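You operate a simulated robot arm through the tools that you are given. There is no shell and no other tool. Be economical: measure what you need, move in short steps, check, and stop when the job is done.

Carry out the task below with a simulated two-armed robot. There is one attempt and no reset: what you move stays moved.

TASK
Fill the outer ring of holes on the yellow rig's board.
Fine: the head starts at S, which keeps its mark; fill no inner hole.

The check looks at the end state, three seconds after you hand in, the way a careful person would. Anything else that was tipped, shoved, dropped, spilled or broken makes it a failure.

THE ROBOT
Two 7-joint arms with fingered hands on one trunk that stands fixed in place. Base frame: the origin is at the foot of the trunk, x ahead of it, y to its left, z up; the work surface is at about z = 84. Readings come in cm, rad, newtons and seconds.
The left shoulder is at [7, 13.9, 108.3], the right one opposite. With the tool pointing down near the work surface each hand reaches from about 46 to 84 cm from the base axis, measured 20 degrees to its own side. Payload 3.9 kg a hand.
The tool frame of a hand sits at the grasp point between the pads (the TCP): z along the fingers, y along the line on which they close. The tips reach 2.9 cm beyond it. Largest opening 10 cm; the body of the gripper starts 3.4 cm behind the TCP. The gripper is a hand of 5 fingers: y runs from the thumb to the fingers, the wrist lies at [-1.5, -10.5, -17.7] in the tool frame, and closing takes about 1.5 s.
Orientation is that of the tool frame in the base frame, as a unit quaternion [w, x, y, z]. With the fingers straight down and the wrist toward the robot, the tool's x, y and z point along [0, 1, 0], [1, 0, 0] and [0, 0, -1] of the base frame.

THE INTERFACE
- The arms move only by the tool nudge_tool. It takes "left_commands", "right_commands" or both (then of equal length, played together; a hand with none holds still); each is a list of rows, each an object (a shift or turn left out is 0, a gripper value left out holds the last) with "dp": the shift along the tool's x, y, z in units of 250 mm (1.0 is 250 mm), a list of three; "rot": the turn, a rotation vector about the tool's x, y, z in units of 45 degrees (1.0 is 45 degrees), a list of three. In form: [{"dp": [tx, ty, tz], "rot": [ax, ay, az]}, ...]. A call has 1 to 8 rows; each row is the pose to reach, as a shift and turn from the pose commanded when the call began, along the tool's axes at that moment. "left_grip" and "right_grip" are, for a hand that has rows, the opening in per cent of the stroke, from 0 (shut) to 100 (fully open), set as the call begins (left out, the last holds). A call with a number of a shift or a turn outside -1 to 1 is refused whole. Each row takes 0.2 s and may step no farther than 5 cm and 0.15 rad from the row before; otherwise, or with a gripper value out of range, the whole call is refused. Where a pose cannot be reached the arm comes as near as it can. A force on the tool above 40 N (or 10 N above the force at the start of the call, whichever is more), or a blocked arm, ends the call early, and 0.2 s more pass. The fingers move at their own pace (about 15.3 cm/s each) and stop on an object; they squeeze with about 25 N. The grip force told is the motor's: it shows also when the fingers shut on nothing. Time passes only in rows, and 0.2 s behind the last, so rows that repeat a pose let the fingers close. It gives the time, the measured TCP pose, the force on the tool (base axes), the opening and the grip force at its end, in the units of the frame above (readings bear some noise), with the torque about the TCP (base axes, N m) and any sound that the robot's microphone picked up.
- Cameras (640 x 400 px; columns grow to the right, rows downward): "scene" is now at [12.95, 4.4, 141.08]; the picture's right is [0.49, -0.87, 0.00], its down [-0.43, -0.24, -0.87] and it looks along [0.76, 0.42, -0.50] (base axes); focal length 369 px, centre (320, 200). "left" rides on the left gripper at [-6.6, -8.6, -12.1] in its tool frame; the picture's right is [-0.76, -0.31, 0.58], its down [0.59, -0.70, 0.40] and it looks along [0.28, 0.64, 0.71] (tool axes); focal length 247 px, centre (320, 200). "right" rides on the right gripper at [6.6, -8.6, -12.1] in its tool frame; the picture's right is [-0.76, 0.31, -0.58], its down [-0.59, -0.70, 0.40] and it looks along [-0.28, 0.64, 0.71] (tool axes); focal length 247 px, centre (320, 200). There is no depth. A picture from a camera that has moved, and an enlarged one, comes with that camera's place and axes in the base frame and with its lens.
- grab_frame(camera): a new picture of that camera. The clock stands still meanwhile.
- lift_body(by): slides the trunk up (or, below 0, down) by that many cm; the arms and the scene camera ride with it, the base frame stays. It gives what a move gives, with no picture.
- curl_fingers(index, middle, ring, little, thumb_bend, thumb_turn, hand): sets how far each is bent, from 0 (flat) to 100 (curled in); at 30 the hand is open as for a grip, at 70 the pads meet at the TCP. One left out holds its place. A second passes; each finger stops where it meets its share of the squeeze, and holds until it gets a number again. A gripper value or a shape takes the hand back. It gives what a move gives, with no picture; readings hold the bend of each and the force on index, middle, ring, little, thumb and palm. thumb_turn goes from beside the hand (0) to across from the fingers (100), as for a grip.
- preshape(shape, hand): the hand has 5 fingers and takes this shape, open, in about a second: jaw (thumb against the fingers, like two jaws); tri (thumb and two fingers); tip (a fingertip pinch); poke (one finger out to press); point (the index stretched); flat (the hand flat); cup (the hand cupped); fist (a fist). The gripper value then closes the fingers along that shape, each until it touches; the sizes above hold for jaw. It gives what a move gives, with no picture.
- aim_head(pan, tilt): turns the head with the scene camera to pan (to the left, within 1.501 rad either way) and tilt (down, from -0.506 to 1.204), counted from straight ahead of the robot. It gives what a move gives.
- inspect(camera, box): a new picture of the part [left, top, right, bottom] of that camera's present view, enlarged. The clock stands still meanwhile.
- job_done(): hands the job in; it is judged then, once.

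Work in short steps. Places have to be worked out from the pictures, the camera data and where the tool is seen: move nearer, look again, correct. Check each grasp and each placing, and mend what went wrong. You have 120 turns and 78 pictures in all, those below and enlarged ones among them. Open the grippers and draw the arms clear of the work before you hand the job in, unless the task says otherwise; then end with one line.

The tools are called after "Request:" as a command line: name --argument value ..., lists and objects as JSON in quotes. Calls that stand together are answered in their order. nudge_tool: Moves the arms, as the interface text tells. Its arguments: {"type":"object","properties":{"left_commands":{"type":"array"},"left_grip":{"type":"number"},"right_commands":{"type":"array"},"right_grip":{"type":"number"}},"required":[]} The other tools are called the same way: lift_body (by) slides the trunk up or down; preshape (shape, hand) gives the hand a shape; curl_fingers (index, middle, ring, little, thumb_bend, thumb_turn, hand) moves the fingers one by one; aim_head (pan, tilt) turns the head that bears the scene camera; grab_frame (camera) takes a picture; inspect (camera, box) takes an enlarged picture of a part of a camera's view; job_done () hands the job in.

At the start:

```text
clock: 0.0
left_tcp_pos: [39.43, 46.79, 121.54]
left_tcp_rot: [-0.001, 0.531, 0.847, 0.001]
left_wrist_force: [0.4, 0.5, 0.2]
left_moment: [0.03, 0.02, 0.02]
left_grip_width: 9.98
left_grasp_force: 0.1
left_shape: jaw
left_bend: [30.0, 30.0, 30.0, 30.0, 30.0, 98.0]
left_finger forces: [0.1, 0.0, 0.0, 0.0, 0.0, 0.0]
right_tcp_pos: [59.93, 0.04, 116.18]
right_tcp_rot: [0.0, 0.53, 0.848, 0.0]
right_wrist_force: [0.4, -0.3, -0.7]
right_moment: [0.04, -0.02, -0.02]
right_grip_width: 9.97
right_grasp_force: 0.0
right_shape: jaw
right_bend: [30.0, 30.0, 30.0, 30.0, 30.0, 98.0]
right_finger forces: [0.0, 0.0, 0.0, 0.1, 0.1, 0.1]
trunk travel left (down, up): [-72.5, 11.5]
head pan, tilt: [0.511, 0.52]
```

scene: 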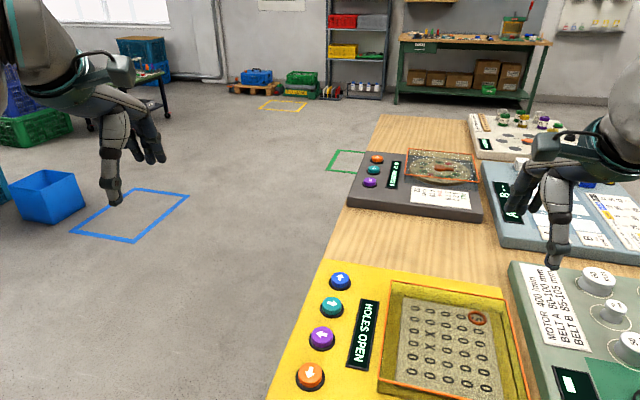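
right: 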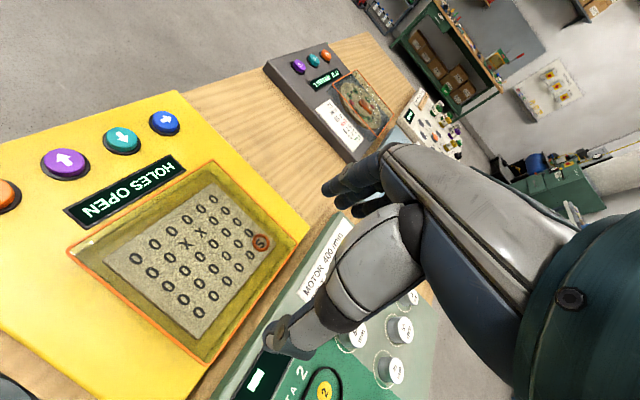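
left: 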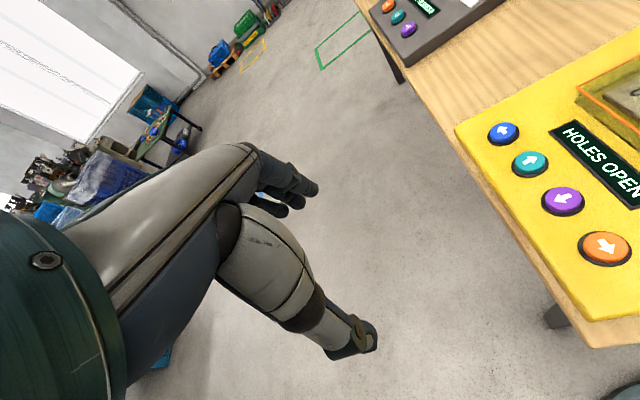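

The yellow rig has four arrow buttons, a display and a hole board; I'll look closer at it.

Request:
inspect --camera "scene" --box '[260, 250, 540, 400]'

Request:
aim_head --pan 0.3 --tilt 0.8

Request:
grab_frame --camera "scene"

```text
2.29 times, centred on (400, 325) of scene
camera zoom: at [12.95, 4.4, 141.08], right [0.49, -0.87, 0.0], down [-0.43, -0.24, -0.87], along [0.76, 0.42, -0.5], focal length 843 px, centre (137, -86)
```

zoom: 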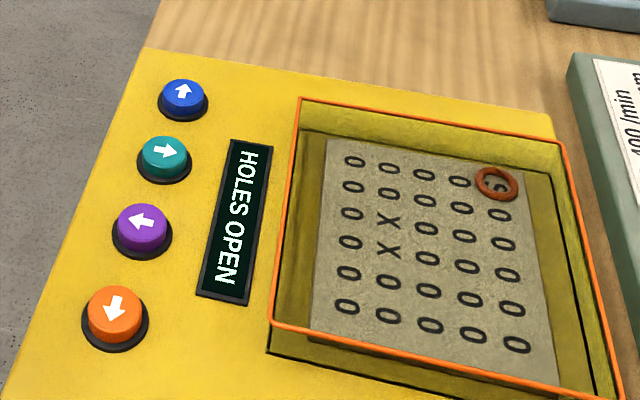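

```text
clock: 0.8
left_tcp_pos: [39.49, 46.83, 121.59]
left_tcp_rot: [0.0, 0.531, 0.848, 0.0]
left_wrist_force: [0.0, 0.6, 0.7]
left_moment: [-0.01, 0.0, 0.02]
left_grip_width: 9.97
left_grasp_force: 0.0
left_shape: jaw
left_bend: [30.0, 30.0, 30.0, 30.0, 30.0, 98.0]
left_finger forces: [0.0, 0.0, 0.0, 0.0, 0.1, 0.0]
right_tcp_pos: [59.95, -0.05, 116.09]
right_tcp_rot: [-0.001, 0.531, 0.848, 0.0]
right_wrist_force: [0.6, -0.6, 0.9]
right_moment: [0.02, 0.04, -0.03]
right_grip_width: 9.98
right_grasp_force: 0.0
right_shape: jaw
right_bend: [30.0, 30.0, 30.0, 30.0, 30.0, 98.0]
right_finger forces: [0.0, 0.0, 0.0, 0.1, 0.1, 0.0]
trunk travel left (down, up): [-72.5, 11.5]
head pan, tilt: [0.3, 0.799]
```

```text
73 pictures are left
camera scene: at [12.77, 2.37, 138.69], right [0.3, -0.96, 0.0], down [-0.68, -0.21, -0.7], along [0.67, 0.21, -0.72], focal length 369 px, centre (320, 200)
```

scene: 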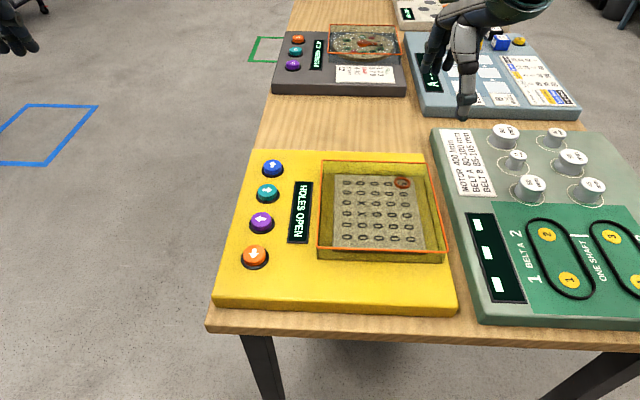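

The head is on S (top right of the 5x6 board). I'll put the left hand in the poke shape and see where its fingertip sits.

Request:
preshape --shape "poke" --hand "left"

Request:
grab_frame --camera "left"

Request:
inspect --camera "scene" --box '[220, 145, 460, 295]'

```text
clock: 1.7
left_tcp_pos: [39.45, 46.78, 121.56]
left_tcp_rot: [0.0, 0.53, 0.848, 0.001]
left_wrist_force: [-0.7, 0.3, 0.3]
left_moment: [0.02, -0.05, 0.0]
left_grip_width: 0.0
left_grasp_force: 0.2
left_shape: poke
left_bend: [70.0, 70.0, 99.0, 99.0, 100.0, 100.0]
left_finger forces: [0.1, 0.1, 0.0, 0.0, 0.1, 0.0]
right_tcp_pos: [60.01, -0.06, 116.16]
right_tcp_rot: [0.0, 0.531, 0.847, 0.0]
right_wrist_force: [0.4, 0.1, 0.5]
right_moment: [-0.02, 0.04, 0.02]
right_grip_width: 9.96
right_grasp_force: 0.1
right_shape: jaw
right_bend: [30.0, 30.0, 30.0, 30.0, 30.0, 98.0]
right_finger forces: [0.0, 0.0, 0.1, 0.0, 0.1, 0.1]
trunk travel left (down, up): [-72.5, 11.5]
head pan, tilt: [0.3, 0.799]
```

```text
72 pictures are left
camera left: at [34.62, 37.04, 133.57], right [0.05, -0.81, -0.58], down [-0.89, 0.22, -0.4], along [0.45, 0.53, -0.71], focal length 247 px, centre (320, 200)
```

left: 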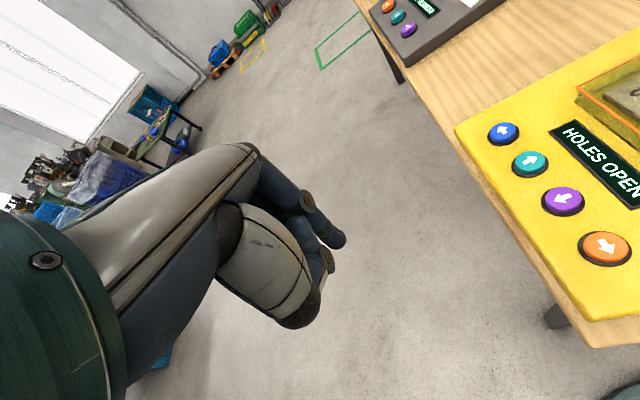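

```text
2.67 times, centred on (340, 220) of scene
camera zoom: at [12.77, 2.36, 138.68], right [0.3, -0.96, 0.0], down [-0.68, -0.21, -0.7], along [0.67, 0.21, -0.72], focal length 983 px, centre (267, 147)
```

zoom: 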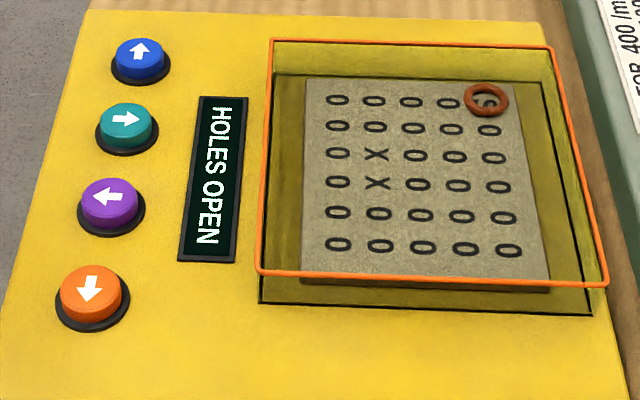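

Fingertip looks near 2–3 cm beyond the TCP. I'll bring the left hand above the purple button (estimated at about [52.5, 26, 87]), staying high.

Request:
nudge_tool --left_commands '[{"dp": [-0.136, 0.007, 0.123]}, {"dp": [-0.271, 0.014, 0.246]}, {"dp": [-0.407, 0.021, 0.369]}, {"dp": [-0.542, 0.028, 0.491]}, {"dp": [-0.678, 0.035, 0.614]}, {"dp": [-0.813, 0.042, 0.737]}, {"dp": [-0.949, 0.049, 0.86]}, {"dp": [-0.949, 0.049, 0.86]}]'

Request:
grab_frame --camera "left"

Request:
grab_frame --camera "scene"

Request:
grab_frame --camera "right"

```text
clock: 3.5
left_tcp_pos: [51.19, 23.13, 102.54]
left_tcp_rot: [-0.003, 0.529, 0.848, 0.001]
left_wrist_force: [-0.5, -0.2, 0.1]
left_moment: [0.0, -0.01, -0.06]
left_grip_width: 0.01
left_grasp_force: 0.1
left_shape: poke
left_bend: [70.0, 70.0, 99.0, 99.0, 100.0, 100.0]
left_finger forces: [0.0, 0.1, 0.0, 0.1, 0.0, 0.1]
left hand out of reach, approached as far as the arm can: row 2, 3, 4, 5, 6, 7, 8
right_tcp_pos: [59.98, 0.08, 116.25]
right_tcp_rot: [0.0, 0.531, 0.847, 0.0]
right_wrist_force: [-0.1, -0.1, 0.6]
right_moment: [-0.03, -0.01, 0.0]
right_grip_width: 9.98
right_grasp_force: 0.1
right_shape: jaw
right_bend: [30.0, 30.0, 30.0, 30.0, 30.0, 98.0]
right_finger forces: [0.0, 0.0, 0.0, 0.0, 0.1, 0.0]
trunk travel left (down, up): [-72.5, 11.5]
head pan, tilt: [0.3, 0.799]
```

```text
70 pictures are left
camera left: at [46.53, 13.29, 114.56], right [0.05, -0.81, -0.58], down [-0.89, 0.22, -0.39], along [0.45, 0.54, -0.71], focal length 247 px, centre (320, 200)
```

left: 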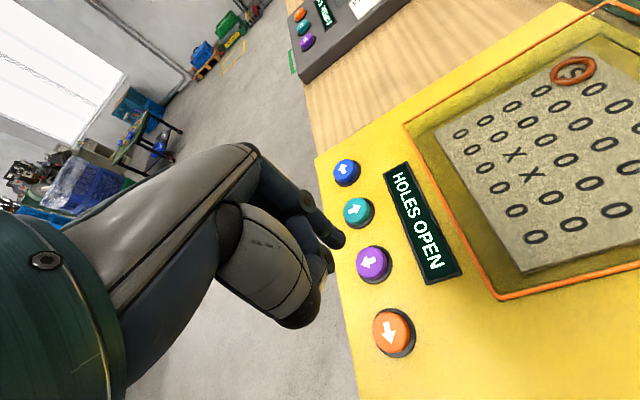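

```text
69 pictures are left
camera scene: at [12.81, 2.39, 138.67], right [0.3, -0.96, 0.0], down [-0.69, -0.21, -0.7], along [0.67, 0.21, -0.72], focal length 369 px, centre (320, 200)
```

scene: 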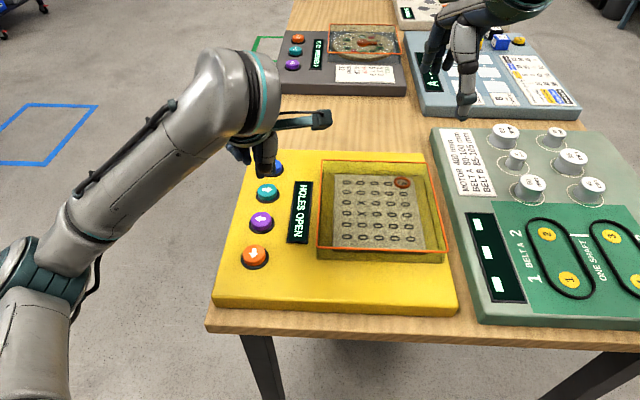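

```text
68 pictures are left
camera right: at [49.45, 2.21, 128.09], right [0.61, -0.55, 0.58], down [-0.38, -0.84, -0.4], along [0.7, 0.02, -0.71], focal length 247 px, centre (320, 200)
```

right: 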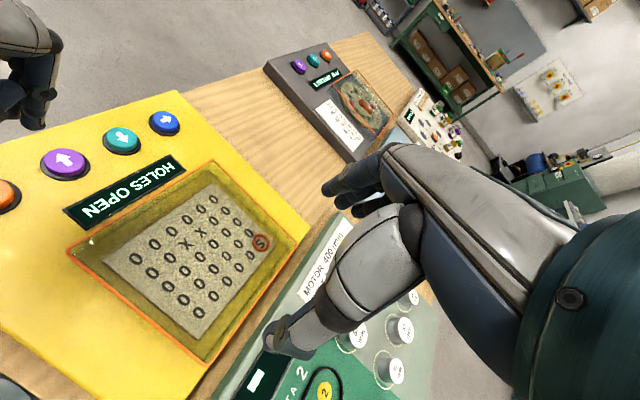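

The arm is too folded at this yaw (wrist too near the shoulder). I estimate the buttons at: orange [46.3,24], purple [53,26], teal [60.2,27.8], blue [67.2,29.8], tops about z=87, with the tip about [+1,0,-3] from the TCP. I'll turn the hand clockwise (from above) for better reach.

Request:
nudge_tool --left_commands '[{"dp": [0, 0, -0.05], "rot": [0, 0, 0.18]}, {"dp": [0, 0, -0.1], "rot": [0, 0, 0.36]}, {"dp": [0, 0, -0.1], "rot": [0, 0, 0.54]}, {"dp": [0, 0, -0.1], "rot": [0, 0, 0.72]}, {"dp": [0, 0, -0.1], "rot": [0, 0, 0.9]}, {"dp": [0, 0, -0.1], "rot": [0, 0, 0.9]}]'

```text
clock: 4.9
left_tcp_pos: [51.48, 22.86, 104.97]
left_tcp_rot: [0.0, 0.791, 0.611, -0.001]
left_wrist_force: [0.6, 0.4, -0.7]
left_moment: [0.03, -0.04, -0.04]
left_grip_width: 0.01
left_grasp_force: 0.2
left_shape: poke
left_bend: [70.0, 70.0, 99.0, 99.0, 100.0, 100.0]
left_finger forces: [0.0, 0.0, 0.1, 0.0, 0.0, 0.0]
left hand out of reach, approached as far as the arm can: row 1, 2, 3, 4
right_tcp_pos: [59.97, 0.07, 116.17]
right_tcp_rot: [0.0, 0.53, 0.848, 0.0]
right_wrist_force: [-0.6, 0.3, 0.6]
right_moment: [-0.01, 0.03, -0.02]
right_grip_width: 9.99
right_grasp_force: 0.0
right_shape: jaw
right_bend: [30.0, 30.0, 30.0, 30.0, 30.0, 98.0]
right_finger forces: [0.0, 0.0, 0.0, 0.0, 0.1, 0.0]
trunk travel left (down, up): [-72.5, 11.5]
head pan, tilt: [0.3, 0.799]
```

Reachable now. I'll shift the tip above purple at z≈94 and check.

Request:
nudge_tool --left_commands '[{"dp": [0.08, -0.003, 0.1]}, {"dp": [0.149, -0.006, 0.2]}, {"dp": [0.149, -0.006, 0.32]}, {"dp": [0.149, -0.006, 0.32]}]'

Request:
grab_frame --camera "left"

Request:
grab_frame --camera "scene"

```text
clock: 5.9
left_tcp_pos: [53.66, 27.28, 98.06]
left_tcp_rot: [-0.003, 0.793, 0.61, -0.001]
left_wrist_force: [-1.2, -0.2, 0.2]
left_moment: [0.02, -0.02, 0.0]
left_grip_width: 0.02
left_grasp_force: 0.0
left_shape: poke
left_bend: [70.0, 70.0, 99.0, 99.0, 100.0, 100.0]
left_finger forces: [0.0, 0.1, 0.0, 0.1, 0.0, 0.0]
left hand out of reach, approached as far as the arm can: row 2, 3, 4
right_tcp_pos: [59.78, 0.02, 116.2]
right_tcp_rot: [0.0, 0.531, 0.847, 0.001]
right_wrist_force: [0.8, 0.6, 0.2]
right_moment: [0.06, -0.01, -0.02]
right_grip_width: 9.99
right_grasp_force: 0.0
right_shape: jaw
right_bend: [30.0, 30.0, 30.0, 30.0, 30.0, 98.0]
right_finger forces: [0.1, 0.0, 0.1, 0.1, 0.0, 0.1]
trunk travel left (down, up): [-72.5, 11.5]
head pan, tilt: [0.3, 0.799]
```

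```text
67 pictures are left
camera left: at [43.86, 23.03, 110.05], right [-0.49, -0.65, -0.58], down [-0.53, 0.75, -0.39], along [0.69, 0.11, -0.72], focal length 247 px, centre (320, 200)
```

left: 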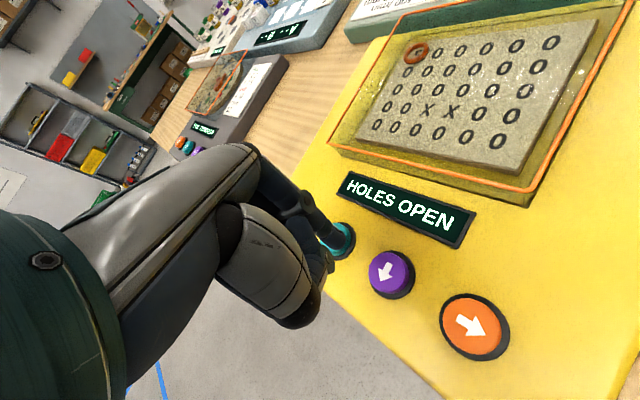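

```text
66 pictures are left
camera scene: at [12.72, 2.35, 138.69], right [0.3, -0.96, 0.0], down [-0.68, -0.21, -0.7], along [0.67, 0.21, -0.72], focal length 369 px, centre (320, 200)
```

scene: 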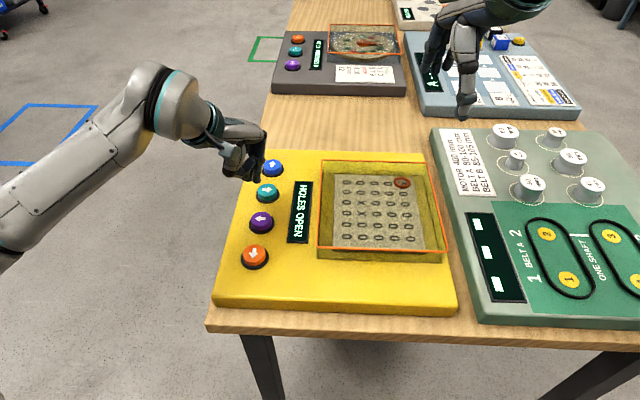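

The arm is still at a limit when the wrist is above shoulder height; raising the trunk puts the work lower relative to the shoulder. I'll raise it 10 cm.

Request:
lift_body --by 10

Request:
nudge_tool --left_commands '[{"dp": [0, 0, 0.1]}, {"dp": [0, 0, 0.2]}, {"dp": [0, 0, 0.3]}, {"dp": [0, 0, 0.3]}]'

```text
clock: 7.2
left_tcp_pos: [53.78, 27.32, 108.07]
left_tcp_rot: [-0.004, 0.793, 0.609, -0.002]
left_wrist_force: [0.5, 0.2, 0.4]
left_moment: [0.01, 0.02, 0.01]
left_grip_width: 0.04
left_grasp_force: 0.0
left_shape: poke
left_bend: [70.0, 70.0, 99.0, 99.0, 100.0, 100.0]
left_finger forces: [0.0, 0.0, 0.0, 0.0, 0.0, 0.0]
right_tcp_pos: [60.0, -0.08, 126.14]
right_tcp_rot: [-0.001, 0.531, 0.847, 0.0]
right_wrist_force: [0.2, 0.3, -1.0]
right_moment: [0.0, 0.01, -0.04]
right_grip_width: 10.0
right_grasp_force: 0.1
right_shape: jaw
right_bend: [30.0, 30.0, 30.0, 30.0, 30.0, 98.0]
right_finger forces: [0.0, 0.0, 0.0, 0.0, 0.0, 0.0]
trunk travel left (down, up): [-82.5, 1.5]
head pan, tilt: [0.3, 0.799]
```

```text
clock: 8.2
left_tcp_pos: [55.87, 28.38, 101.33]
left_tcp_rot: [-0.007, 0.796, 0.606, -0.004]
left_wrist_force: [-0.3, 0.2, -1.0]
left_moment: [0.0, 0.0, -0.04]
left_grip_width: 0.0
left_grasp_force: 0.0
left_shape: poke
left_bend: [70.0, 70.0, 99.0, 99.0, 100.0, 100.0]
left_finger forces: [0.0, 0.0, 0.0, 0.1, 0.0, 0.1]
left hand out of reach, approached as far as the arm can: row 1, 2, 3, 4
right_tcp_pos: [59.82, -0.01, 126.19]
right_tcp_rot: [0.0, 0.531, 0.848, 0.0]
right_wrist_force: [0.1, -0.9, 0.8]
right_moment: [0.02, 0.02, -0.01]
right_grip_width: 9.98
right_grasp_force: 0.1
right_shape: jaw
right_bend: [30.0, 30.0, 30.0, 30.0, 30.0, 98.0]
right_finger forces: [0.0, 0.0, 0.0, 0.0, 0.1, 0.1]
trunk travel left (down, up): [-82.5, 1.5]
head pan, tilt: [0.3, 0.799]
```

Going lower pushes the arm outward, so the trunk should go lower instead. I'll raise the hand relative to the trunk first, then lower the trunk.

Request:
nudge_tool --left_commands '[{"dp": [0, 0, -0.15]}, {"dp": [0, 0, -0.3]}, {"dp": [0, 0, -0.45]}, {"dp": [0, 0, -0.6]}, {"dp": [0, 0, -0.6]}]'

Request:
lift_body --by -20

```text
clock: 9.4
left_tcp_pos: [56.23, 28.25, 116.28]
left_tcp_rot: [-0.003, 0.793, 0.61, -0.001]
left_wrist_force: [-0.1, -0.3, -0.5]
left_moment: [0.03, 0.01, 0.0]
left_grip_width: 0.01
left_grasp_force: 0.1
left_shape: poke
left_bend: [70.0, 70.0, 99.0, 99.0, 100.0, 100.0]
left_finger forces: [0.1, 0.0, 0.0, 0.1, 0.0, 0.1]
right_tcp_pos: [59.91, 0.08, 126.17]
right_tcp_rot: [0.0, 0.531, 0.848, -0.001]
right_wrist_force: [-1.5, 0.4, -0.5]
right_moment: [-0.04, -0.01, 0.04]
right_grip_width: 9.99
right_grasp_force: 0.1
right_shape: jaw
right_bend: [30.0, 30.0, 30.0, 30.0, 30.0, 98.0]
right_finger forces: [0.0, 0.0, 0.1, 0.0, 0.0, 0.1]
trunk travel left (down, up): [-82.5, 1.5]
head pan, tilt: [0.3, 0.799]
```

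```text
clock: 11.6
left_tcp_pos: [56.05, 28.31, 96.29]
left_tcp_rot: [-0.002, 0.793, 0.609, -0.001]
left_wrist_force: [-0.3, -0.2, -0.4]
left_moment: [-0.05, -0.02, 0.0]
left_grip_width: 0.02
left_grasp_force: 0.0
left_shape: poke
left_bend: [70.0, 70.0, 99.0, 99.0, 100.0, 100.0]
left_finger forces: [0.0, 0.0, 0.0, 0.0, 0.0, 0.1]
right_tcp_pos: [59.87, -0.01, 106.16]
right_tcp_rot: [0.0, 0.531, 0.847, 0.0]
right_wrist_force: [0.1, -0.7, 0.6]
right_moment: [0.02, 0.0, 0.01]
right_grip_width: 9.96
right_grasp_force: 0.0
right_shape: jaw
right_bend: [30.0, 30.0, 30.0, 30.0, 30.0, 98.0]
right_finger forces: [0.0, 0.1, 0.1, 0.0, 0.1, 0.1]
trunk travel left (down, up): [-62.5, 21.5]
head pan, tilt: [0.3, 0.799]
```

Now try moving over the purple button with the trunk lower.

Request:
nudge_tool --left_commands '[{"dp": [-0.054, -0.063, 0]}, {"dp": [-0.107, -0.127, 0]}, {"dp": [-0.107, -0.127, 0]}]'

Request:
grab_frame --camera "left"

Request:
grab_frame --camera "scene"

```text
clock: 12.4
left_tcp_pos: [52.3, 26.56, 96.16]
left_tcp_rot: [-0.003, 0.793, 0.61, -0.001]
left_wrist_force: [0.0, -0.6, 0.0]
left_moment: [0.03, -0.04, 0.03]
left_grip_width: 0.01
left_grasp_force: 0.0
left_shape: poke
left_bend: [70.0, 70.0, 99.0, 99.0, 100.0, 100.0]
left_finger forces: [0.0, 0.1, 0.0, 0.0, 0.1, 0.0]
right_tcp_pos: [59.95, -0.06, 106.11]
right_tcp_rot: [0.0, 0.531, 0.848, 0.0]
right_wrist_force: [0.2, -0.5, -0.1]
right_moment: [-0.01, -0.03, -0.01]
right_grip_width: 9.98
right_grasp_force: 0.0
right_shape: jaw
right_bend: [30.0, 30.0, 30.0, 30.0, 30.0, 98.0]
right_finger forces: [0.0, 0.0, 0.0, 0.1, 0.0, 0.0]
trunk travel left (down, up): [-62.5, 21.5]
head pan, tilt: [0.3, 0.799]
```

```text
65 pictures are left
camera left: at [42.44, 22.2, 108.2], right [-0.49, -0.65, -0.58], down [-0.53, 0.75, -0.39], along [0.69, 0.11, -0.72], focal length 247 px, centre (320, 200)
```

left: 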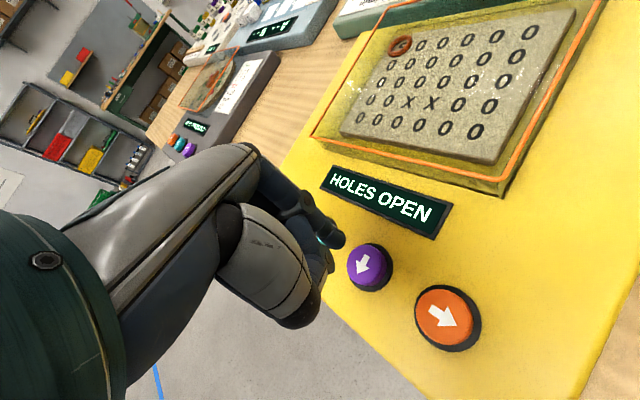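

```text
64 pictures are left
camera scene: at [12.8, 2.36, 128.68], right [0.3, -0.96, 0.0], down [-0.69, -0.21, -0.7], along [0.67, 0.21, -0.72], focal length 369 px, centre (320, 200)
```

scene: 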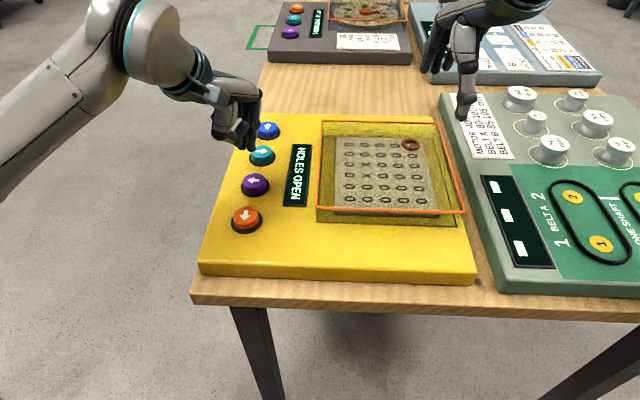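

Tip is about at [52.5,25.4,93.7] and purple at about [52.6,26.2,86.8]. Shift 0.7 cm in y and descend 4.5 cm, then look close.

Request:
nudge_tool --left_commands '[{"dp": [0.027, -0.007, 0.09]}, {"dp": [0.027, -0.007, 0.18]}, {"dp": [0.027, -0.007, 0.18]}]'

Request:
inspect --camera "left" --box '[260, 180, 460, 305]'

Request:
inspect --camera "scene" --box '[190, 110, 390, 235]'

```text
clock: 13.2
left_tcp_pos: [52.18, 27.14, 91.62]
left_tcp_rot: [-0.004, 0.793, 0.609, -0.001]
left_wrist_force: [-1.0, -0.4, -0.2]
left_moment: [-0.02, 0.02, 0.01]
left_grip_width: 0.0
left_grasp_force: 0.1
left_shape: poke
left_bend: [70.0, 70.0, 99.0, 99.0, 100.0, 100.0]
left_finger forces: [0.0, 0.0, 0.1, 0.0, 0.0, 0.1]
right_tcp_pos: [59.85, -0.09, 106.15]
right_tcp_rot: [0.001, 0.53, 0.848, 0.001]
right_wrist_force: [0.3, 0.7, -0.3]
right_moment: [0.04, 0.03, -0.01]
right_grip_width: 9.97
right_grasp_force: 0.2
right_shape: jaw
right_bend: [30.0, 30.0, 30.0, 30.0, 30.0, 98.0]
right_finger forces: [0.0, 0.0, 0.0, 0.0, 0.0, 0.1]
trunk travel left (down, up): [-62.5, 21.5]
head pan, tilt: [0.3, 0.799]
```

```text
3.20 times, centred on (360, 242) of left
camera zoom: at [42.32, 22.94, 103.75], right [-0.49, -0.65, -0.58], down [-0.53, 0.75, -0.39], along [0.69, 0.11, -0.72], focal length 790 px, centre (192, 64)
```

zoom: 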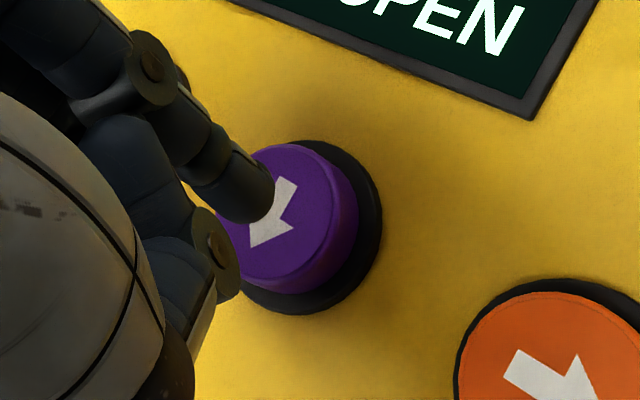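

```text
3.20 times, centred on (290, 172) of scene
camera zoom: at [12.74, 2.35, 128.69], right [0.3, -0.96, 0.0], down [-0.68, -0.21, -0.7], along [0.67, 0.21, -0.72], focal length 1180 px, centre (416, 288)
```

zoom: 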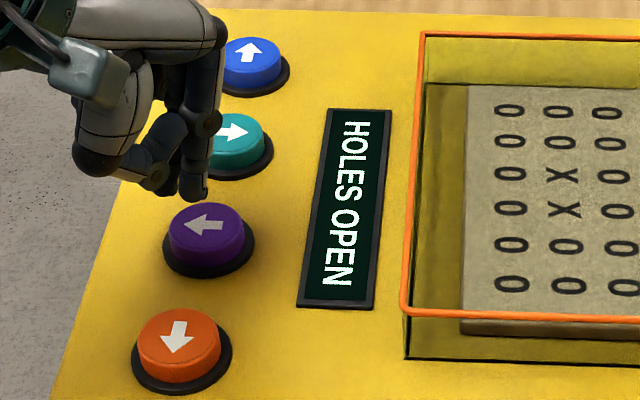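

The tip is lined up over purple. Descend 2 cm in steps, then come back up, and read force/sound.

Request:
nudge_tool --left_commands '[{"dp": [0, 0, 0.03]}, {"dp": [0, 0, 0.05]}, {"dp": [0, 0, 0.07]}]'

Request:
inspect --camera "scene" --box '[190, 110, 470, 285]'

```text
clock: 14.0
left_tcp_pos: [52.21, 27.26, 90.06]
left_tcp_rot: [-0.005, 0.794, 0.608, -0.002]
left_wrist_force: [-0.2, 0.0, -0.2]
left_moment: [-0.05, 0.0, 0.0]
left_grip_width: 0.02
left_grasp_force: 0.0
left_shape: poke
left_bend: [70.0, 70.0, 99.0, 99.0, 100.0, 100.0]
left_finger forces: [0.0, 0.1, 0.0, 0.0, 0.0, 0.0]
right_tcp_pos: [59.87, 0.04, 106.14]
right_tcp_rot: [0.001, 0.531, 0.847, 0.0]
right_wrist_force: [-0.8, -0.2, 0.0]
right_moment: [-0.02, -0.01, 0.0]
right_grip_width: 9.96
right_grasp_force: 0.1
right_shape: jaw
right_bend: [30.0, 30.0, 30.0, 30.0, 30.0, 98.0]
right_finger forces: [0.0, 0.0, 0.0, 0.0, 0.0, 0.0]
trunk travel left (down, up): [-62.5, 21.5]
head pan, tilt: [0.3, 0.799]
```

```text
2.29 times, centred on (330, 198) of scene
camera zoom: at [12.77, 2.36, 128.68], right [0.3, -0.96, 0.0], down [-0.68, -0.21, -0.7], along [0.67, 0.21, -0.72], focal length 843 px, centre (297, 206)
```

zoom: 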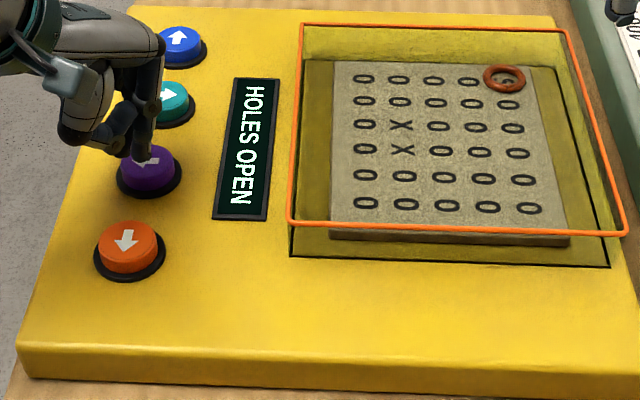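

Tip just above the purple cap; continue down about 1.2 cm in small steps.

Request:
nudge_tool --left_commands '[{"dp": [0, 0, 0.015]}, {"dp": [0, 0, 0.03]}, {"dp": [0, 0, 0.045]}]'

Request:
inspect --camera "scene" --box '[190, 110, 470, 285]'

```text
clock: 14.8
left_tcp_pos: [52.77, 27.37, 89.16]
left_tcp_rot: [-0.005, 0.793, 0.609, -0.003]
left_wrist_force: [-0.4, 0.4, 0.3]
left_moment: [0.02, -0.02, -0.01]
left_grip_width: 0.0
left_grasp_force: 0.1
left_shape: poke
left_bend: [70.0, 70.0, 99.0, 99.0, 100.0, 100.0]
left_finger forces: [0.0, 0.0, 0.1, 0.0, 0.0, 0.1]
left hand out of reach, approached as far as the arm can: row 2, 3
right_tcp_pos: [59.85, -0.09, 106.21]
right_tcp_rot: [0.0, 0.531, 0.847, 0.001]
right_wrist_force: [0.2, -0.1, -0.1]
right_moment: [0.01, 0.0, -0.01]
right_grip_width: 9.97
right_grasp_force: 0.1
right_shape: jaw
right_bend: [30.0, 30.0, 30.0, 30.0, 30.0, 98.0]
right_finger forces: [0.1, 0.0, 0.0, 0.0, 0.1, 0.0]
trunk travel left (down, up): [-62.5, 21.5]
head pan, tilt: [0.3, 0.799]
```

```text
2.29 times, centred on (330, 198) of scene
camera zoom: at [12.78, 2.36, 128.68], right [0.3, -0.96, 0.0], down [-0.68, -0.21, -0.7], along [0.67, 0.21, -0.72], focal length 843 px, centre (297, 206)
```

zoom: 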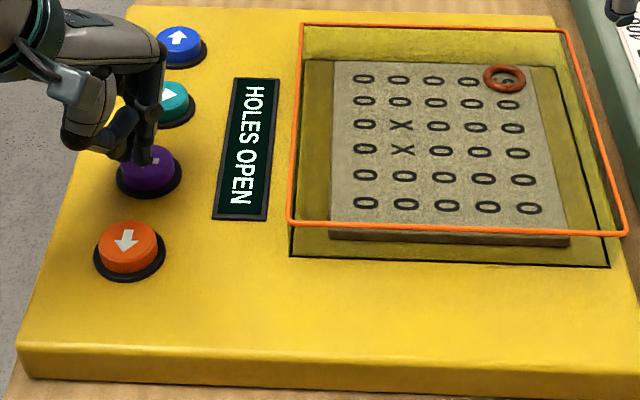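

Reach limit again. I'll back up a bit and turn the hand further clockwise so the wrist sits farther from the shoulder.

Request:
nudge_tool --left_commands '[{"dp": [0, 0, -0.16]}, {"dp": [0, 0, -0.16], "rot": [0, 0, 0.18]}, {"dp": [0, 0, -0.16], "rot": [0, 0, 0.36]}, {"dp": [0, 0, -0.16], "rot": [0, 0, 0.54]}, {"dp": [0, 0, -0.16], "rot": [0, 0, 0.72]}, {"dp": [0, 0, -0.16], "rot": [0, 0, 0.9]}, {"dp": [0, 0, -0.16], "rot": [0, 0, 0.9]}]'

Request:
grab_frame --camera "scene"

Request:
grab_frame --camera "left"

```text
clock: 16.4
left_tcp_pos: [52.76, 27.43, 93.22]
left_tcp_rot: [-0.002, 0.955, 0.297, -0.003]
left_wrist_force: [0.5, -0.7, 0.6]
left_moment: [0.03, -0.02, 0.01]
left_grip_width: 0.0
left_grasp_force: 0.1
left_shape: poke
left_bend: [70.0, 70.0, 99.0, 99.0, 100.0, 100.0]
left_finger forces: [0.0, 0.0, 0.0, 0.0, 0.0, 0.1]
right_tcp_pos: [59.87, 0.06, 106.2]
right_tcp_rot: [0.0, 0.531, 0.847, 0.0]
right_wrist_force: [-0.5, 0.2, -0.2]
right_moment: [0.01, 0.0, 0.03]
right_grip_width: 9.98
right_grasp_force: 0.0
right_shape: jaw
right_bend: [30.0, 30.0, 30.0, 30.0, 30.0, 98.0]
right_finger forces: [0.0, 0.0, 0.0, 0.1, 0.1, 0.0]
trunk travel left (down, up): [-62.5, 21.5]
head pan, tilt: [0.3, 0.799]
```

```text
59 pictures are left
camera scene: at [12.75, 2.36, 128.68], right [0.3, -0.96, 0.0], down [-0.68, -0.21, -0.7], along [0.67, 0.21, -0.72], focal length 369 px, centre (320, 200)
```

scene: 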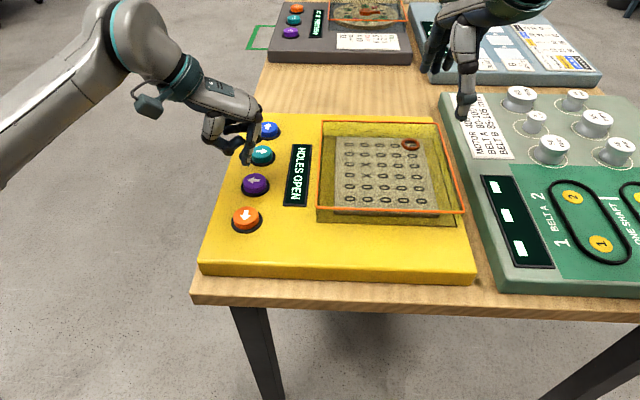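

```text
58 pictures are left
camera left: at [42.56, 30.68, 105.22], right [-0.8, -0.17, -0.57], down [0.09, 0.91, -0.4], along [0.59, -0.37, -0.72], focal length 247 px, centre (320, 200)
```

left: 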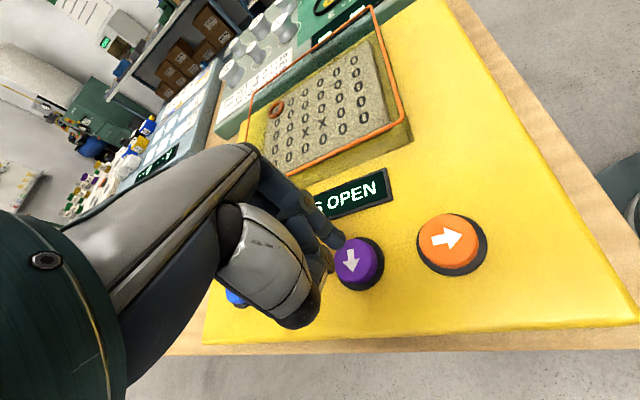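

Tip is computed at about [52.4,26.5,90.5], over purple. Descend in steps to contact.

Request:
nudge_tool --left_commands '[{"dp": [0, 0, 0.06]}, {"dp": [0, 0, 0.1]}, {"dp": [0, 0, 0.12]}, {"dp": [0, 0, 0.135]}, {"dp": [0, 0, 0.15]}]'

Request:
inspect --camera "scene" --box '[190, 110, 470, 285]'

```text
clock: 17.6
left_tcp_pos: [52.78, 27.54, 89.45]
left_tcp_rot: [-0.002, 0.955, 0.297, -0.002]
left_wrist_force: [0.7, 0.0, 0.3]
left_moment: [0.0, 0.0, 0.05]
left_grip_width: 0.0
left_grasp_force: 0.0
left_shape: poke
left_bend: [70.0, 70.0, 99.0, 99.0, 100.0, 100.0]
left_finger forces: [0.0, 0.0, 0.0, 0.0, 0.0, 0.0]
right_tcp_pos: [59.81, -0.06, 106.14]
right_tcp_rot: [0.0, 0.53, 0.848, 0.0]
right_wrist_force: [0.8, 0.0, 0.3]
right_moment: [0.0, 0.0, 0.01]
right_grip_width: 9.98
right_grasp_force: 0.1
right_shape: jaw
right_bend: [30.0, 30.0, 30.0, 30.0, 30.0, 98.0]
right_finger forces: [0.0, 0.0, 0.1, 0.0, 0.0, 0.1]
trunk travel left (down, up): [-62.5, 21.5]
head pan, tilt: [0.3, 0.799]
```

```text
2.29 times, centred on (330, 198) of scene
camera zoom: at [12.77, 2.36, 128.68], right [0.3, -0.96, 0.0], down [-0.68, -0.21, -0.7], along [0.67, 0.21, -0.72], focal length 843 px, centre (297, 206)
```

zoom: 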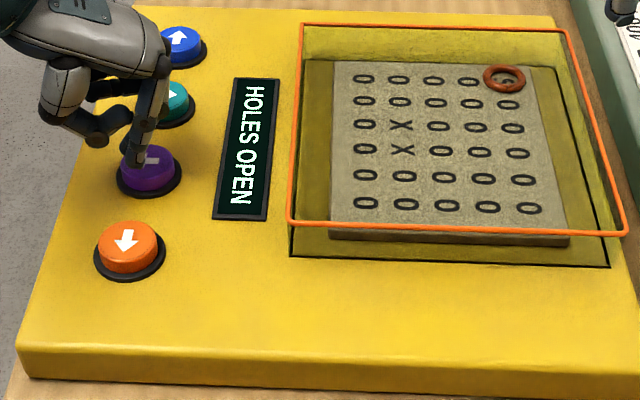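

Tip is about 1 cm to the left (+y) of the cap centre; shift right 0.9 cm, then descend in small steps.

Request:
nudge_tool --left_commands '[{"dp": [-0.01, 0.034, -0.01]}, {"dp": [-0.01, 0.034, 0.015]}, {"dp": [-0.01, 0.034, 0.03]}, {"dp": [-0.01, 0.034, 0.045]}, {"dp": [-0.01, 0.034, 0.06]}]'

Request:
inspect --camera "scene" --box '[190, 110, 470, 285]'

```text
clock: 18.8
left_tcp_pos: [52.95, 26.54, 88.17]
left_tcp_rot: [-0.001, 0.955, 0.297, 0.001]
left_wrist_force: [2.4, 1.5, 12.3]
left_moment: [0.12, -0.13, -0.01]
left_grip_width: 0.02
left_grasp_force: 0.1
left_shape: poke
left_bend: [70.0, 70.0, 99.0, 99.0, 100.0, 100.0]
left_finger forces: [0.0, 11.4, 0.0, 0.1, 0.0, 0.0]
right_tcp_pos: [59.8, -0.25, 106.42]
right_tcp_rot: [0.001, 0.53, 0.848, 0.0]
right_wrist_force: [-0.1, -0.2, -0.8]
right_moment: [0.03, -0.07, 0.01]
right_grip_width: 10.0
right_grasp_force: 0.0
right_shape: jaw
right_bend: [30.0, 30.0, 30.0, 30.0, 30.0, 98.0]
right_finger forces: [0.0, 0.0, 0.0, 0.0, 0.1, 0.0]
trunk travel left (down, up): [-62.5, 21.5]
head pan, tilt: [0.3, 0.799]
heard: click
```

```text
2.29 times, centred on (330, 198) of scene
camera zoom: at [12.64, 2.28, 128.72], right [0.3, -0.96, 0.0], down [-0.68, -0.21, -0.7], along [0.67, 0.21, -0.72], focal length 843 px, centre (297, 206)
```

zoom: 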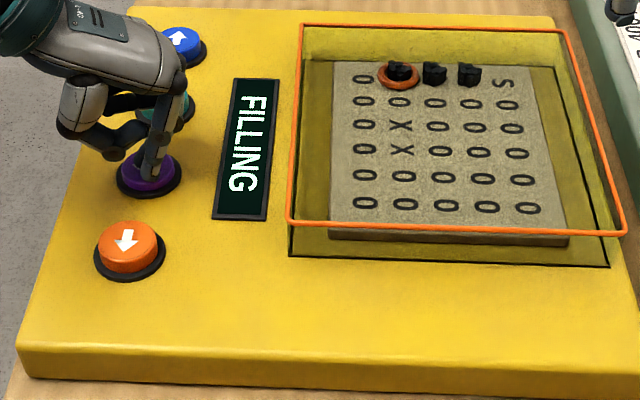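

The press works: holding repeats, and three holes are filled; one hole remains to the corner. Release right away and check.

Request:
nudge_tool --left_commands '[{"dp": [0, 0, -0.08]}]'

Request:
inspect --camera "scene" --box '[190, 110, 470, 285]'

```text
clock: 19.2
left_tcp_pos: [52.86, 26.57, 89.68]
left_tcp_rot: [-0.003, 0.955, 0.298, -0.002]
left_wrist_force: [0.7, 0.7, -0.3]
left_moment: [0.05, 0.0, -0.01]
left_grip_width: 0.0
left_grasp_force: 0.1
left_shape: poke
left_bend: [70.0, 70.0, 99.0, 99.0, 100.0, 100.0]
left_finger forces: [0.0, 0.0, 0.0, 0.0, 0.0, 0.0]
right_tcp_pos: [59.83, 0.08, 106.13]
right_tcp_rot: [0.0, 0.531, 0.848, 0.0]
right_wrist_force: [-1.1, -0.6, -0.4]
right_moment: [-0.02, -0.03, -0.01]
right_grip_width: 9.98
right_grasp_force: 0.1
right_shape: jaw
right_bend: [30.0, 30.0, 30.0, 30.0, 30.0, 98.0]
right_finger forces: [0.0, 0.0, 0.0, 0.1, 0.0, 0.1]
trunk travel left (down, up): [-62.5, 21.5]
head pan, tilt: [0.3, 0.799]
```

```text
2.29 times, centred on (330, 198) of scene
camera zoom: at [12.75, 2.31, 128.67], right [0.3, -0.96, 0.0], down [-0.68, -0.21, -0.7], along [0.67, 0.21, -0.72], focal length 843 px, centre (297, 206)
```

zoom: 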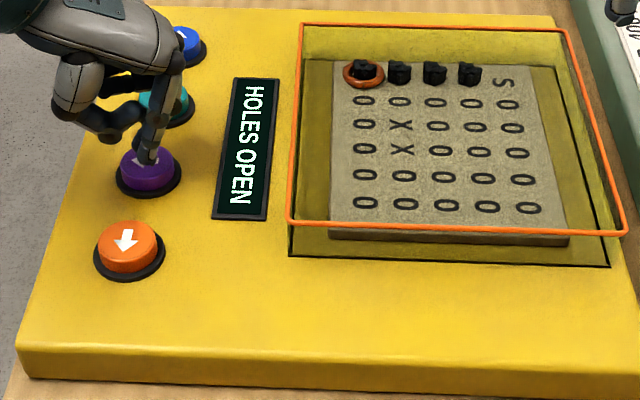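

Left run complete: the head sits at the far corner with four filled. Now move to the orange (down) button, about [-7.0,-1.85] from purple, rising a bit first.

Request:
nudge_tool --left_commands '[{"dp": [0, 0, -0.1]}, {"dp": [-0.09, -0.033, -0.12]}, {"dp": [-0.18, -0.066, -0.12]}, {"dp": [-0.273, -0.098, -0.12]}, {"dp": [-0.273, -0.098, -0.09]}, {"dp": [-0.273, -0.098, -0.09]}]'

Request:
inspect --camera "scene" --box '[190, 110, 470, 285]'

Request:
grab_frame --camera "left"

```text
clock: 20.6
left_tcp_pos: [45.85, 24.81, 92.05]
left_tcp_rot: [-0.002, 0.955, 0.298, -0.003]
left_wrist_force: [0.4, 0.6, -0.6]
left_moment: [0.0, 0.02, 0.03]
left_grip_width: 0.01
left_grasp_force: 0.0
left_shape: poke
left_bend: [70.0, 70.0, 99.0, 99.0, 100.0, 100.0]
left_finger forces: [0.1, 0.0, 0.0, 0.1, 0.0, 0.0]
right_tcp_pos: [59.78, 0.02, 106.22]
right_tcp_rot: [-0.001, 0.53, 0.848, -0.001]
right_wrist_force: [0.3, -0.3, -0.5]
right_moment: [0.02, -0.01, -0.01]
right_grip_width: 9.99
right_grasp_force: 0.0
right_shape: jaw
right_bend: [30.0, 30.0, 30.0, 30.0, 30.0, 98.0]
right_finger forces: [0.1, 0.0, 0.0, 0.0, 0.1, 0.1]
trunk travel left (down, up): [-62.5, 21.5]
head pan, tilt: [0.3, 0.799]
```

```text
2.29 times, centred on (330, 198) of scene
camera zoom: at [12.73, 2.34, 128.69], right [0.3, -0.96, 0.0], down [-0.68, -0.21, -0.7], along [0.67, 0.21, -0.72], focal length 843 px, centre (297, 206)
```

zoom: 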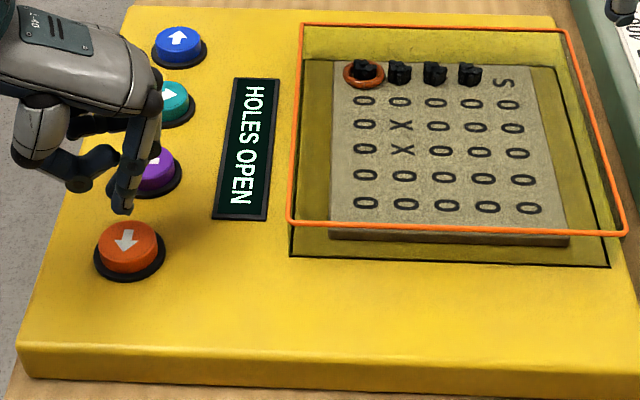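

```text
53 pictures are left
camera left: at [35.7, 27.97, 104.22], right [-0.8, -0.18, -0.57], down [0.08, 0.91, -0.4], along [0.59, -0.37, -0.72], focal length 247 px, centre (320, 200)
```

left: 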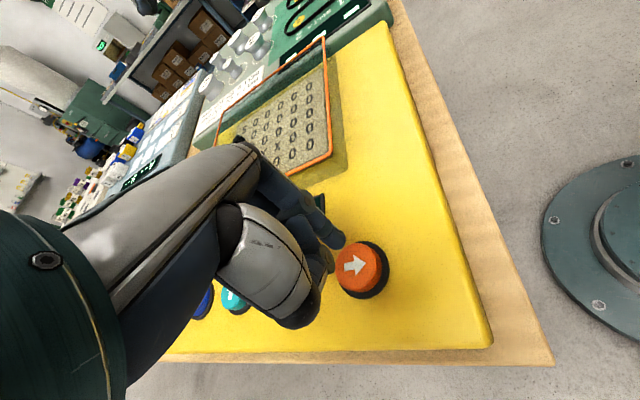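

Reached; tip is above orange. Tap: down to the press depth and straight back up.

Request:
nudge_tool --left_commands '[{"dp": [0, 0, 0.06]}, {"dp": [0, 0, 0.1]}, {"dp": [0, 0, 0.125]}, {"dp": [0, 0, 0.155]}, {"dp": [0, 0, 0.08]}]'

Request:
inspect --camera "scene" --box '[190, 110, 470, 285]'

```text
clock: 21.8
left_tcp_pos: [45.75, 24.69, 90.24]
left_tcp_rot: [-0.003, 0.955, 0.297, -0.002]
left_wrist_force: [0.2, -0.5, -0.5]
left_moment: [0.0, 0.02, 0.0]
left_grip_width: 0.01
left_grasp_force: 0.1
left_shape: poke
left_bend: [70.0, 70.0, 99.0, 99.0, 100.0, 100.0]
left_finger forces: [0.0, 0.0, 0.0, 0.0, 0.1, 0.1]
right_tcp_pos: [59.81, 0.0, 106.04]
right_tcp_rot: [0.0, 0.531, 0.847, 0.0]
right_wrist_force: [-1.0, 1.2, -0.1]
right_moment: [0.01, 0.0, 0.0]
right_grip_width: 9.96
right_grasp_force: 0.0
right_shape: jaw
right_bend: [30.0, 30.0, 30.0, 30.0, 30.0, 98.0]
right_finger forces: [0.1, 0.0, 0.1, 0.1, 0.0, 0.1]
trunk travel left (down, up): [-62.5, 21.5]
head pan, tilt: [0.3, 0.799]
```

```text
2.29 times, centred on (330, 198) of scene
camera zoom: at [12.74, 2.32, 128.68], right [0.3, -0.96, 0.0], down [-0.68, -0.21, -0.7], along [0.67, 0.21, -0.72], focal length 843 px, centre (297, 206)
```

zoom: 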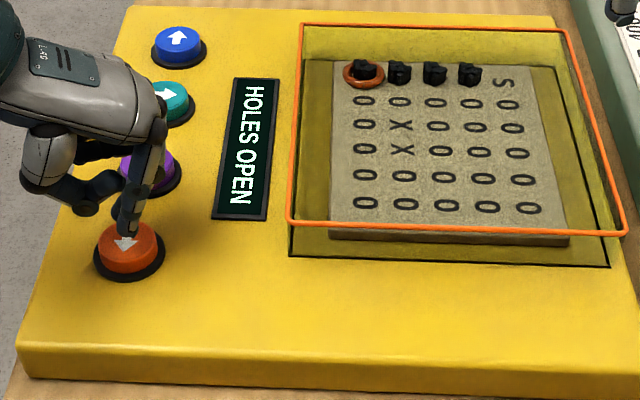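

No click; the tap was too shallow/short. Tap with one extra row at depth.

Request:
nudge_tool --left_commands '[{"dp": [0, 0, 0.05]}, {"dp": [0, 0, 0.085]}, {"dp": [0, 0, 0.095]}, {"dp": [0, 0, 0.0]}]'

Request:
inspect --camera "scene" --box '[190, 110, 470, 285]'

```text
clock: 22.8
left_tcp_pos: [46.04, 24.76, 89.99]
left_tcp_rot: [-0.002, 0.955, 0.298, -0.002]
left_wrist_force: [0.0, 0.2, 0.5]
left_moment: [0.01, -0.01, -0.05]
left_grip_width: 0.0
left_grasp_force: 0.1
left_shape: poke
left_bend: [70.0, 70.0, 99.0, 99.0, 100.0, 100.0]
left_finger forces: [0.0, 0.0, 0.0, 0.0, 0.0, 0.1]
right_tcp_pos: [59.85, -0.03, 106.12]
right_tcp_rot: [0.001, 0.53, 0.848, 0.0]
right_wrist_force: [1.1, -0.1, -1.3]
right_moment: [-0.01, -0.02, -0.02]
right_grip_width: 9.99
right_grasp_force: 0.2
right_shape: jaw
right_bend: [30.0, 30.0, 30.0, 30.0, 30.0, 98.0]
right_finger forces: [0.0, 0.1, 0.1, 0.0, 0.0, 0.0]
trunk travel left (down, up): [-62.5, 21.5]
head pan, tilt: [0.3, 0.799]
heard: click
```

```text
2.29 times, centred on (330, 198) of scene
camera zoom: at [12.76, 2.32, 128.67], right [0.3, -0.96, 0.0], down [-0.68, -0.21, -0.7], along [0.67, 0.21, -0.72], focal length 843 px, centre (297, 206)
```

zoom: 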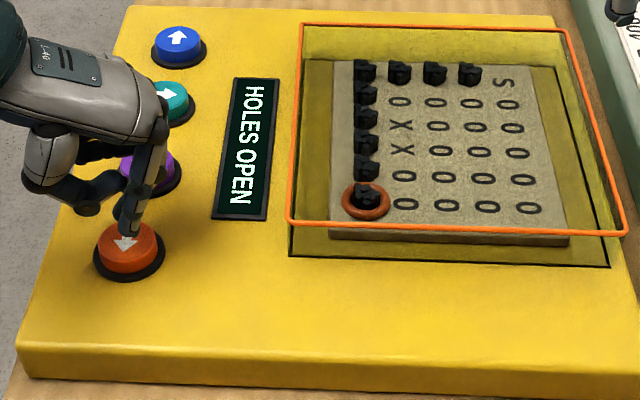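

It slides to the wall: the left column is filled. Next the teal (right) button, at about TCP [60.0,28.4].

Request:
nudge_tool --left_commands '[{"dp": [0, 0, -0.12]}, {"dp": [0.136, 0.05, -0.12]}, {"dp": [0.273, 0.099, -0.12]}, {"dp": [0.41, 0.149, -0.12]}, {"dp": [0.546, 0.198, -0.12]}, {"dp": [0.546, 0.198, -0.1]}, {"dp": [0.546, 0.198, -0.1]}]'

Request:
inspect --camera "scene" --box '[190, 110, 470, 285]'

Request:
grab_frame --camera "left"

```text
clock: 24.4
left_tcp_pos: [60.11, 28.26, 92.59]
left_tcp_rot: [-0.003, 0.955, 0.296, -0.002]
left_wrist_force: [0.2, -0.2, 0.5]
left_moment: [-0.02, 0.02, -0.01]
left_grip_width: 0.0
left_grasp_force: 0.1
left_shape: poke
left_bend: [70.0, 70.0, 99.0, 99.0, 100.0, 100.0]
left_finger forces: [0.1, 0.0, 0.1, 0.0, 0.1, 0.0]
right_tcp_pos: [59.97, -0.01, 106.15]
right_tcp_rot: [0.0, 0.53, 0.848, 0.0]
right_wrist_force: [0.0, 0.3, 0.1]
right_moment: [-0.03, -0.01, 0.02]
right_grip_width: 9.94
right_grasp_force: 0.0
right_shape: jaw
right_bend: [30.0, 30.0, 30.0, 30.0, 30.0, 98.0]
right_finger forces: [0.0, 0.0, 0.1, 0.0, 0.1, 0.1]
trunk travel left (down, up): [-62.5, 21.5]
head pan, tilt: [0.3, 0.799]
```

```text
2.29 times, centred on (330, 198) of scene
camera zoom: at [12.82, 2.34, 128.68], right [0.3, -0.96, 0.0], down [-0.69, -0.21, -0.7], along [0.67, 0.21, -0.72], focal length 843 px, centre (297, 206)
```

zoom: 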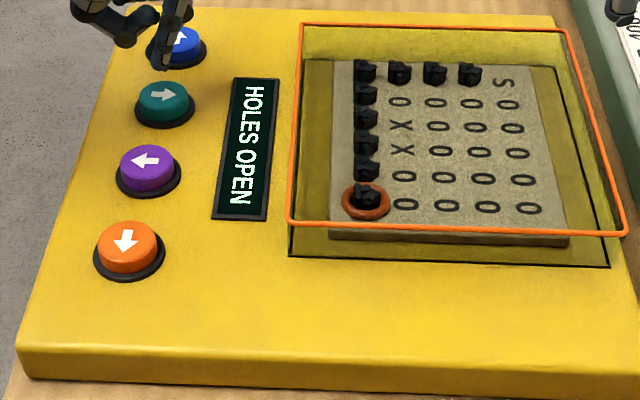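

```text
49 pictures are left
camera left: at [49.91, 31.47, 104.66], right [-0.8, -0.17, -0.57], down [0.08, 0.91, -0.4], along [0.59, -0.37, -0.72], focal length 247 px, centre (320, 200)
```

left: 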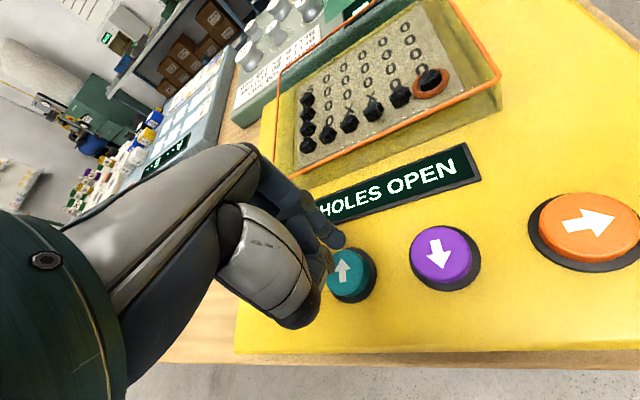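

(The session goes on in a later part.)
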